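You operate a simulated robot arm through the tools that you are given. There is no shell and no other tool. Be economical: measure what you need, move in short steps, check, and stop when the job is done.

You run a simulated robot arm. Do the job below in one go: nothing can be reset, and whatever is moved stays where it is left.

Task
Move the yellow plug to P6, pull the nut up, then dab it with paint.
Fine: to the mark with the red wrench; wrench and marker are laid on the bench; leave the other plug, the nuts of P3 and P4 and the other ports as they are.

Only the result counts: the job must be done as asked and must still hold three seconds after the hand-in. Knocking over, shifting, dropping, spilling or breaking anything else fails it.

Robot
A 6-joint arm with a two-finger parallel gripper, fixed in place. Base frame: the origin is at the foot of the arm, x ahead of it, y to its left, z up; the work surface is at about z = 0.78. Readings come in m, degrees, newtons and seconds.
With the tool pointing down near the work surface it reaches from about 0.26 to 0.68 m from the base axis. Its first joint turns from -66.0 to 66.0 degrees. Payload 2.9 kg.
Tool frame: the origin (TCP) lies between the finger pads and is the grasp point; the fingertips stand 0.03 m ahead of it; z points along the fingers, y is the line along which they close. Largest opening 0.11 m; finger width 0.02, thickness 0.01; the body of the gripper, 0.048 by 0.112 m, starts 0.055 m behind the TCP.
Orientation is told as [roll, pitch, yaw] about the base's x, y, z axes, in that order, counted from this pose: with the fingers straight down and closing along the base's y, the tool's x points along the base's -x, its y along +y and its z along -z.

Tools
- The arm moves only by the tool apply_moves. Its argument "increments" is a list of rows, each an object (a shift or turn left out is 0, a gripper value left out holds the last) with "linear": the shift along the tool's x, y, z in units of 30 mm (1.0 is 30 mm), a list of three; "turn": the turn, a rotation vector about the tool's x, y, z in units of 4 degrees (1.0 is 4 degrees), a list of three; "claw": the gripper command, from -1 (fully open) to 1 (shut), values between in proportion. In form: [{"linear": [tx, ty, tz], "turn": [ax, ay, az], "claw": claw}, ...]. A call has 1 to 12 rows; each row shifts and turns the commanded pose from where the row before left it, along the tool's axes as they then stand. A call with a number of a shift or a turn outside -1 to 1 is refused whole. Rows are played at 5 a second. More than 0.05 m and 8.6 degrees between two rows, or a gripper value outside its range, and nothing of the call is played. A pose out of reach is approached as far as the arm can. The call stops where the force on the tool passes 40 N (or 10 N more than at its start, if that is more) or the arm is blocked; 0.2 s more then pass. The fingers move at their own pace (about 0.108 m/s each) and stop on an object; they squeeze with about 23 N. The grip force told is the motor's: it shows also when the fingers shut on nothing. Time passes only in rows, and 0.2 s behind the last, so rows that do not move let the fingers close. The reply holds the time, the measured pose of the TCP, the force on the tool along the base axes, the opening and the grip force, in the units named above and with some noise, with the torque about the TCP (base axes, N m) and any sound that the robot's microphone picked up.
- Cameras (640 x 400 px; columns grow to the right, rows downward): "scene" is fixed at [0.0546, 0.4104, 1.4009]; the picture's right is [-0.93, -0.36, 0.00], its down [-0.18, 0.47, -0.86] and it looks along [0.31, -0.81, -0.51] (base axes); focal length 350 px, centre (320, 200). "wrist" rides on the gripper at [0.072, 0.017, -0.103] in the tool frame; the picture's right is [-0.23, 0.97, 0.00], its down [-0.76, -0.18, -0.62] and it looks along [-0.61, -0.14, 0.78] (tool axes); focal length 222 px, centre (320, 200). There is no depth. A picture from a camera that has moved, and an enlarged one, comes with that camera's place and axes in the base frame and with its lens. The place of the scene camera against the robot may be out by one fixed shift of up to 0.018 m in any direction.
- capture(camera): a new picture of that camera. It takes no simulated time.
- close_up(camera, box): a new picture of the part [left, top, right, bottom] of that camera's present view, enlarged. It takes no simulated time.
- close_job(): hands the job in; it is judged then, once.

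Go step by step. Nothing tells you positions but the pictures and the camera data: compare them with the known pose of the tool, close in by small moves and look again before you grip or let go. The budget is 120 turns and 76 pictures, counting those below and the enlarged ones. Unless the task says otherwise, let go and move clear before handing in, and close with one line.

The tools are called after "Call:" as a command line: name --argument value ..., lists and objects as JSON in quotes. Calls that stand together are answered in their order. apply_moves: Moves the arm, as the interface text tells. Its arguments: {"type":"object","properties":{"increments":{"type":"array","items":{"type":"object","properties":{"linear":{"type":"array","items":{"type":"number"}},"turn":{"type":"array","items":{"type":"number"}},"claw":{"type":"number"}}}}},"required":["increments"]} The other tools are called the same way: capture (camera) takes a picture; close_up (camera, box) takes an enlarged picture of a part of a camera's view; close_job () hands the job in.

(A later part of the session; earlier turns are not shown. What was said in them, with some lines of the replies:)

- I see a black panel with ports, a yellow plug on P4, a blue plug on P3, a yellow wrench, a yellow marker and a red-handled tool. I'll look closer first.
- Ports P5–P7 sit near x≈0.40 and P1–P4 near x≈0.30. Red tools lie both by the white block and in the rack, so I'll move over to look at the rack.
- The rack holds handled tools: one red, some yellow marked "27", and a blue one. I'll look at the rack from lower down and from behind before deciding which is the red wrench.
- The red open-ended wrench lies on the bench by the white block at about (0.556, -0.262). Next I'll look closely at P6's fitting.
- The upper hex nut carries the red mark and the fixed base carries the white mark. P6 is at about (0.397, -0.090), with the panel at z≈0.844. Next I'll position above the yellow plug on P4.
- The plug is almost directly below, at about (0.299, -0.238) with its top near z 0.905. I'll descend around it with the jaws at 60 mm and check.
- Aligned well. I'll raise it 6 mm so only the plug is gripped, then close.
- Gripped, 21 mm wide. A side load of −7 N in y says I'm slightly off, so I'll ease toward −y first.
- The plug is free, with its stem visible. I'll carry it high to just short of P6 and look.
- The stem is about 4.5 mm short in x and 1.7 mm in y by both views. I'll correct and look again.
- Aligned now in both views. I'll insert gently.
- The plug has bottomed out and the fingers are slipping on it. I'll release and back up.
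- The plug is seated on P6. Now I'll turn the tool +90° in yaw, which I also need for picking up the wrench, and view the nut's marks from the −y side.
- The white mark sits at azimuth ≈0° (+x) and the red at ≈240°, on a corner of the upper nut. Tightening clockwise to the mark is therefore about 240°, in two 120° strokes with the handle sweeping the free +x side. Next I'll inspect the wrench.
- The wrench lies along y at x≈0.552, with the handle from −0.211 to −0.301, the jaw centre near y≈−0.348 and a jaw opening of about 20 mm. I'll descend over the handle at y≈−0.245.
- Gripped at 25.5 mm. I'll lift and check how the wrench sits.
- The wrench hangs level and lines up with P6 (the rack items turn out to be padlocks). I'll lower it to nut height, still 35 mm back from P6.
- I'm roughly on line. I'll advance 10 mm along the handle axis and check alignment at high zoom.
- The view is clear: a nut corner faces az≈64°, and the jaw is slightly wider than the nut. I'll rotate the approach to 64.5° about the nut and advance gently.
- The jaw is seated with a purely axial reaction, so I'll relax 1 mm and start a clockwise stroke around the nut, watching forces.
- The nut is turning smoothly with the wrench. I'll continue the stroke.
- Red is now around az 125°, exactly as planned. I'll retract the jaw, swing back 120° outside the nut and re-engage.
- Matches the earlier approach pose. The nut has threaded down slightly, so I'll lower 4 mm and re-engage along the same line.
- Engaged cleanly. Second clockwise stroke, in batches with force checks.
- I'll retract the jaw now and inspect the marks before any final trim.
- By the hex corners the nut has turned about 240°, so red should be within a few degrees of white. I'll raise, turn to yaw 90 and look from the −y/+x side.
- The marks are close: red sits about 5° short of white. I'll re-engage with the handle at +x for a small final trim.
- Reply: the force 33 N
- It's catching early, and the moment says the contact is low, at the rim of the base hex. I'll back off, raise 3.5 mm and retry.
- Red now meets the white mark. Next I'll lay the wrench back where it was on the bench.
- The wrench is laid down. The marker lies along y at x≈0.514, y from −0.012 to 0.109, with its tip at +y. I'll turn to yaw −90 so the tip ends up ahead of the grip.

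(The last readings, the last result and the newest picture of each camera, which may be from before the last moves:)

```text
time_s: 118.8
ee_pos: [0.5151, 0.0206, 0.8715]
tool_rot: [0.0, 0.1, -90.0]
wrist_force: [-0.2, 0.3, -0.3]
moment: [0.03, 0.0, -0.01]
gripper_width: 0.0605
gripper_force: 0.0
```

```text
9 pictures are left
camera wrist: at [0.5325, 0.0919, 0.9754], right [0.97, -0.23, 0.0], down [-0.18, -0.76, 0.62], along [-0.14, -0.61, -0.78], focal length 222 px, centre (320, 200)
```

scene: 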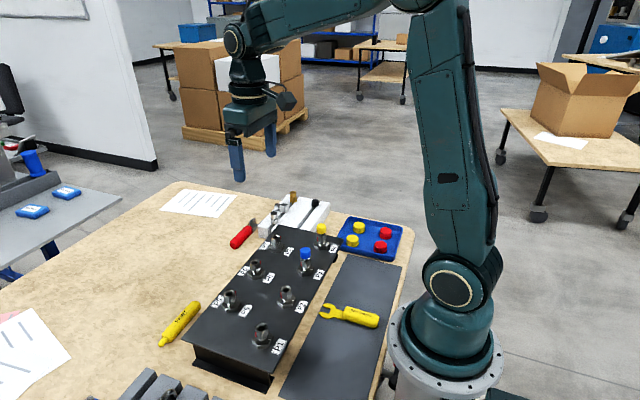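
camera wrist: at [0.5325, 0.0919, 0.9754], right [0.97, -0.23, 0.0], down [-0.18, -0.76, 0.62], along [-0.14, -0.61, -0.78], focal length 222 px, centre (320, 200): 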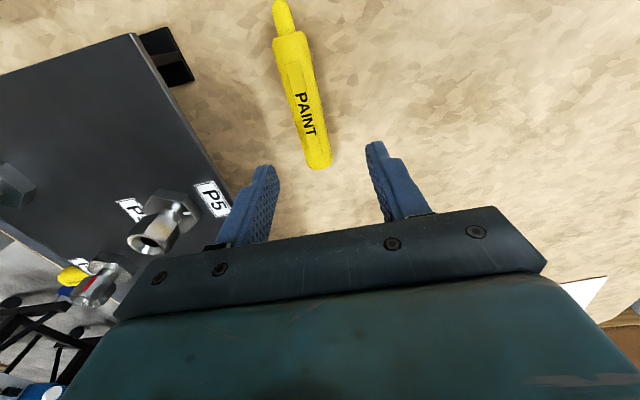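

The marker axis is at x≈0.509 here. I'll shift, descend and grip.

Call:
apply_moves --increments '[{"linear": [0, -0.18, 0.6]}, {"linear": [0, 0, 0.6]}, {"linear": [0, 0, 0.6]}, {}]'

Call:
apply_moves --increments '[{"claw": 1}, {}, {}, {}]'

Call:
close_up --camera "wrist" --box '[220, 0, 420, 230]'

```text
time_s: 119.8
ee_pos: [0.5111, 0.0195, 0.8168]
tool_rot: [-0.1, -0.1, -90.0]
wrist_force: [0.1, 0.6, 0.0]
moment: [0.0, 0.02, -0.01]
gripper_width: 0.0607
gripper_force: 0.2
```

```text
time_s: 120.8
ee_pos: [0.5101, 0.0195, 0.8166]
tool_rot: [0.0, 0.0, -89.9]
wrist_force: [0.6, 0.4, -0.3]
moment: [0.02, 0.0, 0.0]
gripper_width: 0.0229
gripper_force: 22.9
```

```text
1.74 times, centred on (320, 115) of wrist
camera zoom: at [0.5274, 0.0914, 0.9216], right [0.97, -0.23, 0.0], down [-0.18, -0.76, 0.62], along [-0.14, -0.61, -0.78], focal length 386 px, centre (320, 348)
```

zoom: 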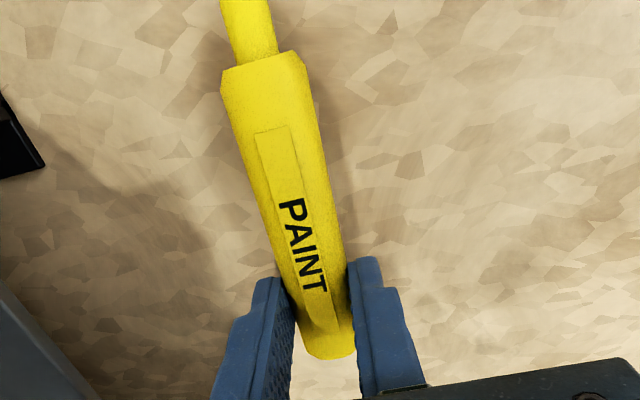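

Call:
apply_moves --increments '[{"linear": [0, 0, -0.4]}, {"linear": [0, 0, -1]}, {"linear": [0, 0, -1]}, {"linear": [0, 0, -1]}, {"linear": [0, 0, -1]}, {"linear": [0, 0, -0.9]}, {"linear": [-0.93, 0.16, 0]}, {"linear": [-0.93, 0.16, 0]}, {"linear": [-0.93, 0.16, 0]}, {"linear": [-0.94, 0.15, 0]}]'

Call:
apply_moves --increments '[{"turn": [0, 0, -1]}, {"turn": [0, 0, -1]}, {"turn": [0, 0, -1]}, {"turn": [0, 0, -1]}, {"turn": [0, 0, -1]}, {"turn": [0, 0, -1]}, {"turn": [0, 0, -1]}, {"turn": [0, 0, -1]}, {"turn": [0, 0, -1]}, {"turn": [0, 0, -1]}, {"turn": [0, 0, -1]}, {"turn": [0, 0, -1]}]'

Call:
apply_moves --increments '[{"turn": [0, 0, -1]}, {"turn": [0, 0, -1]}, {"turn": [0, 0, -1]}, {"turn": [0, 0, -1]}, {"turn": [0, 0, -1]}, {"turn": [0, 0, -1]}, {"turn": [0, 0, -1]}, {"turn": [0, 0, -1]}, {"turn": [0, 0, -1]}, {"turn": [0, 0, -1]}, {"turn": [0, 0, -0.5]}]'

```text
time_s: 123.0
ee_pos: [0.5303, -0.0933, 0.9774]
tool_rot: [0.0, 0.0, -90.0]
wrist_force: [-0.3, -1.4, -1.6]
moment: [0.02, 0.01, -0.01]
gripper_width: 0.023
gripper_force: 22.8
```

```text
time_s: 125.6
ee_pos: [0.5279, -0.0914, 0.9768]
tool_rot: [0.0, 0.0, -41.9]
wrist_force: [-1.2, -0.1, 0.3]
moment: [-0.02, -0.03, -0.01]
gripper_width: 0.0229
gripper_force: 22.6
```

```text
time_s: 128.0
ee_pos: [0.5277, -0.0915, 0.9752]
tool_rot: [0.0, -0.1, 0.1]
wrist_force: [-0.6, 0.1, 0.0]
moment: [0.03, -0.01, 0.01]
gripper_width: 0.0228
gripper_force: 23.2
```

Call:
apply_moves --increments '[{"linear": [0, 0, 0.9]}, {"linear": [0, 0, 0.9]}, {"linear": [0, 0, 0.65]}, {"linear": [0.4, 0, 0]}, {}]'

Call:
close_up --camera "scene" --box '[217, 240, 277, 285]'

```text
time_s: 129.2
ee_pos: [0.5158, -0.0921, 0.9031]
tool_rot: [0.0, -0.1, 0.0]
wrist_force: [-0.3, -0.6, -1.0]
moment: [-0.01, -0.01, 0.01]
gripper_width: 0.0229
gripper_force: 23.4
```

```text
8.89 times, centred on (247, 262) of scene
camera zoom: at [0.0546, 0.4104, 1.4009], right [-0.93, -0.36, 0.0], down [-0.18, 0.47, -0.86], along [0.31, -0.81, -0.51], focal length 3107 px, centre (969, -356)
```

zoom: 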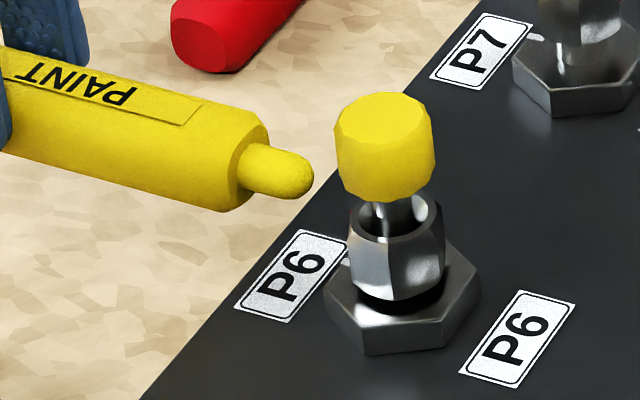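

The tip is about 10 mm above the nut's mid-height, so I'll lower and then advance gently until it touches.

Call:
apply_moves --increments '[{"linear": [0, 0, 0.32]}, {"linear": [0.15, 0, 0]}, {"linear": [0.1, 0, 0]}, {}]'

Call:
apply_moves --increments '[{"linear": [0.05, 0, 0]}, {"linear": [0.05, 0, 0]}, {}]'

Call:
close_up --camera "scene" --box '[217, 240, 277, 285]'

```text
time_s: 130.2
ee_pos: [0.5069, -0.091, 0.8935]
tool_rot: [0.0, -0.1, 0.0]
wrist_force: [-0.5, -0.5, -0.1]
moment: [-0.01, 0.0, 0.01]
gripper_width: 0.0232
gripper_force: 22.4
```

```text
time_s: 131.0
ee_pos: [0.5058, -0.0923, 0.8926]
tool_rot: [0.0, -0.1, 0.0]
wrist_force: [0.2, -0.1, -0.8]
moment: [-0.02, -0.01, 0.01]
gripper_width: 0.0229
gripper_force: 22.7
```

```text
8.89 times, centred on (247, 262) of scene
camera zoom: at [0.0546, 0.4104, 1.4009], right [-0.93, -0.36, 0.0], down [-0.18, 0.47, -0.86], along [0.31, -0.81, -0.51], focal length 3107 px, centre (969, -356)
```

zoom: 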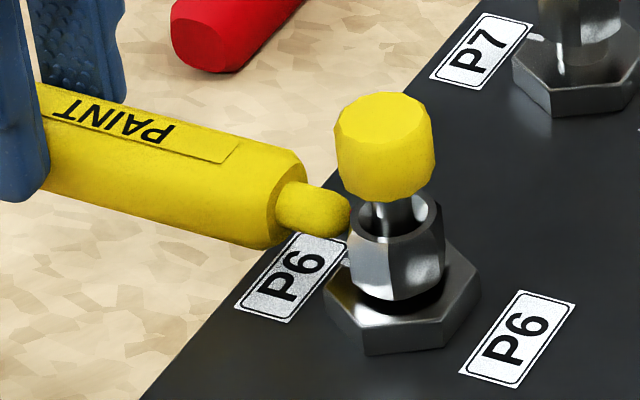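

Call:
apply_moves --increments '[{"linear": [0.05, 0, 0.07]}, {"linear": [0.04, 0, 0]}, {}]'

Call:
apply_moves --increments '[{"linear": [0.04, 0, 0]}, {"linear": [0.03, 0, 0]}, {}]'

```text
time_s: 131.8
ee_pos: [0.5027, -0.0926, 0.891]
tool_rot: [0.0, 0.0, 0.0]
wrist_force: [0.4, -0.6, 0.0]
moment: [0.01, -0.05, -0.02]
gripper_width: 0.0226
gripper_force: 22.9
```

```text
time_s: 132.6
ee_pos: [0.5027, -0.0921, 0.8932]
tool_rot: [0.0, -0.3, 0.0]
wrist_force: [16.3, -1.6, -2.4]
moment: [-0.05, -0.68, 0.09]
gripper_width: 0.0228
gripper_force: 23.2
```

Contact at about 16 N, roughly at nut height. I'll check.

Call:
close_up --camera "scene" --box '[237, 250, 277, 280]'

```text
13.33 times, centred on (257, 265) of scene
camera zoom: at [0.055, 0.4104, 1.4009], right [-0.93, -0.36, 0.0], down [-0.18, 0.47, -0.86], along [0.31, -0.81, -0.51], focal length 4660 px, centre (1160, -667)
```

zoom: 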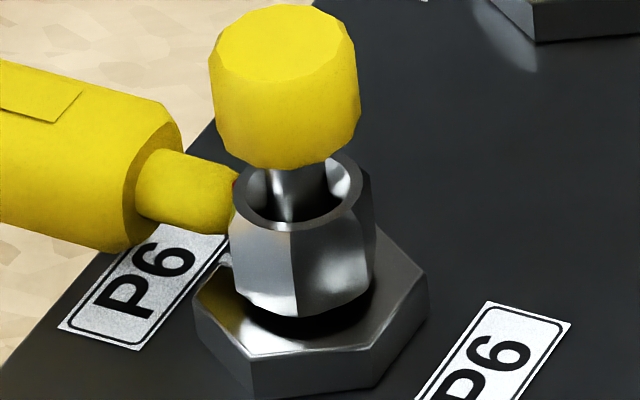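

The tip is on the nut. I'll retract, rise and turn back to yaw −90 to check the dab on the way to laying the marker down.

Call:
apply_moves --increments '[{}, {"linear": [-0.4, 0, 0]}, {"linear": [-0.8, 0, 0]}, {"linear": [0, 0, -1]}, {"linear": [0, 0, -1]}, {"linear": [0, 0, -0.5]}, {"turn": [0, 0, 1]}, {"turn": [0, 0, 1]}, {"turn": [0, 0, 1]}, {"turn": [0, 0, 1]}, {"turn": [0, 0, 1]}, {"turn": [0, 0, 1]}]'

Call:
apply_moves --increments '[{"turn": [0, 0, 1]}, {"turn": [0, 0, 1]}, {"turn": [0, 0, 1]}, {"turn": [0, 0, 1]}, {"turn": [0, 0, 1]}, {"turn": [0, 0, 1]}, {"turn": [0, 0, 1]}, {"turn": [0, 0, 1]}, {"turn": [0, 0, 1]}, {"turn": [0, 0, 1]}, {"turn": [0, 0, 1]}, {"turn": [0, 0, 1]}]'

Call:
apply_moves --increments '[{"turn": [0, 0, 1]}, {"turn": [0, 0, 1]}, {"turn": [0, 0, 1]}, {"turn": [0, 0, 1]}, {"turn": [0, 0, 0.5]}, {"linear": [0, -0.9, 0]}, {"linear": [0, -0.9, 0]}, {"linear": [0, -0.7, 0]}, {}]'

Call:
capture --camera "wrist"

```text
time_s: 135.2
ee_pos: [0.5383, -0.0918, 0.9656]
tool_rot: [0.0, -0.1, -24.0]
wrist_force: [-1.0, 0.1, -0.3]
moment: [0.0, -0.02, 0.02]
gripper_width: 0.0234
gripper_force: 22.8
```

```text
time_s: 137.8
ee_pos: [0.5362, -0.0933, 0.9664]
tool_rot: [0.0, 0.1, -72.1]
wrist_force: [-0.7, 0.3, -0.8]
moment: [-0.02, 0.02, 0.0]
gripper_width: 0.0231
gripper_force: 22.9
```

```text
time_s: 139.8
ee_pos: [0.4618, -0.0923, 0.9669]
tool_rot: [0.0, -0.1, -90.1]
wrist_force: [0.4, 0.6, -1.0]
moment: [0.01, 0.03, 0.02]
gripper_width: 0.0228
gripper_force: 23.1
```

```text
4 pictures are left
camera wrist: at [0.4788, -0.0199, 1.0706], right [0.97, -0.23, 0.0], down [-0.18, -0.76, 0.62], along [-0.14, -0.61, -0.78], focal length 222 px, centre (320, 200)
```

wrist: 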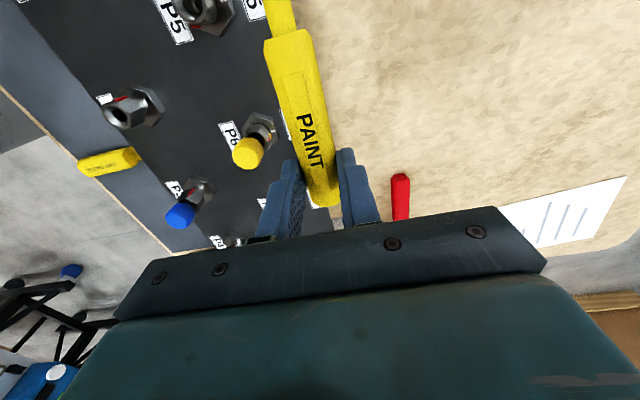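

Call:
close_up --camera "wrist" --box '[225, 100, 295, 170]'

```text
5.71 times, centred on (260, 135) of wrist
camera zoom: at [0.4788, -0.0199, 1.0706], right [0.97, -0.23, 0.0], down [-0.18, -0.76, 0.62], along [-0.14, -0.61, -0.78], focal length 1269 px, centre (663, 571)
```

zoom: 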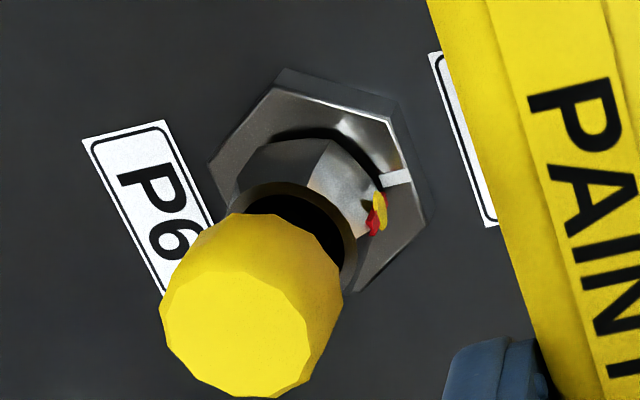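

A yellow dab is visible on the nut, right at the aligned marks. I'll lay the marker back at its original spot.

Call:
apply_moves --increments '[{"linear": [0, 0.8, 0]}, {"linear": [0, 0.81, 0]}, {"linear": [0.93, 0, 0]}, {"linear": [0.93, 0, 0]}, {"linear": [0.93, 0, 0]}, {"linear": [0.94, 0, 0]}, {"linear": [0, 0, 1]}, {"linear": [0, 0, 1]}, {"linear": [0, 0, 1]}, {"linear": [0, 0, 1]}, {"linear": [0, 0, 0.6]}, {}]'

Call:
apply_moves --increments '[{"linear": [0, 0, 0.15]}, {"linear": [0, 0, 0.1]}, {"linear": [0, 0, 0.07]}, {}]'

```text
time_s: 142.4
ee_pos: [0.5126, 0.0196, 0.8279]
tool_rot: [0.0, 0.0, -90.0]
wrist_force: [0.3, -0.8, 0.1]
moment: [0.0, 0.0, 0.0]
gripper_width: 0.0229
gripper_force: 22.9
```

```text
time_s: 143.4
ee_pos: [0.5094, 0.0201, 0.8181]
tool_rot: [0.0, 0.0, -90.0]
wrist_force: [-0.1, 0.0, 0.5]
moment: [0.02, 0.02, 0.02]
gripper_width: 0.0228
gripper_force: 22.7
```

Call:
apply_moves --increments '[{"linear": [0, 0, 0.04]}, {}, {"claw": -0.1}, {}, {}, {"linear": [0, 0, -0.5]}, {"linear": [0, 0, -1]}, {"linear": [0, 0, -1]}, {"linear": [0, 0, -1]}, {"linear": [0, 0, -1]}, {"linear": [0, 0, -1]}]'

Call:
capture --camera "scene"

Call:
close_up --camera "wrist" --box '[160, 0, 480, 240]'

```text
time_s: 145.8
ee_pos: [0.5104, 0.0193, 0.983]
tool_rot: [-0.1, 0.0, -90.0]
wrist_force: [1.3, 0.5, -0.5]
moment: [0.02, 0.0, 0.0]
gripper_width: 0.0604
gripper_force: 0.0
```

```text
2 pictures are left
```

scene: 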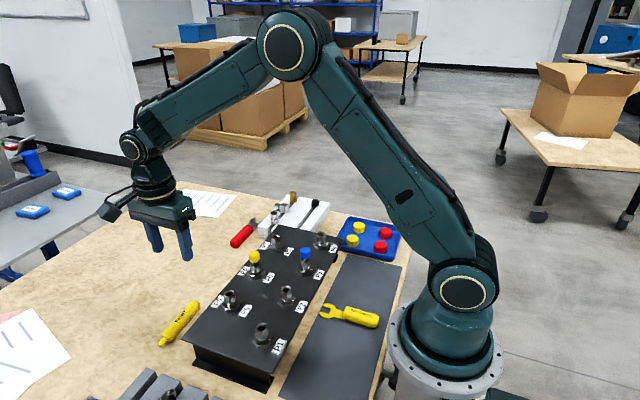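

```text
1.67 times, centred on (320, 120) of wrist
camera zoom: at [0.5269, 0.0909, 1.0862], right [0.97, -0.23, 0.0], down [-0.18, -0.76, 0.62], along [-0.14, -0.61, -0.78], focal length 370 px, centre (320, 333)
```

zoom: 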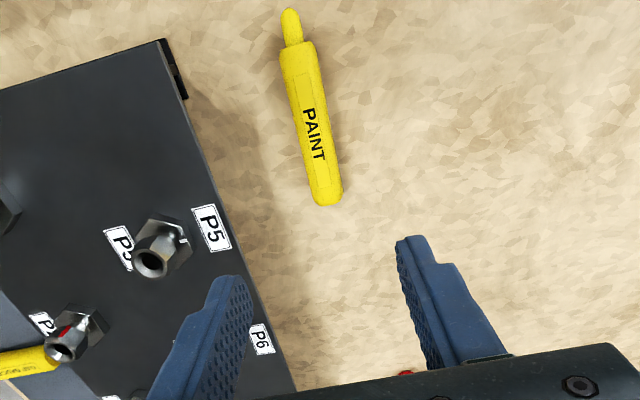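

The marker and wrench both lie on the bench, the plug is on P6, and the nut is at the mark with its paint dab. The arm is clear, so I'm handing in.

Call:
close_job

```text
The job is handed in.
```

The yellow plug is seated in P6. Its nut is turned clockwise until the red mark meets the white one and dabbed with paint. The red wrench and the marker are laid back on the bench, and the arm is clear.
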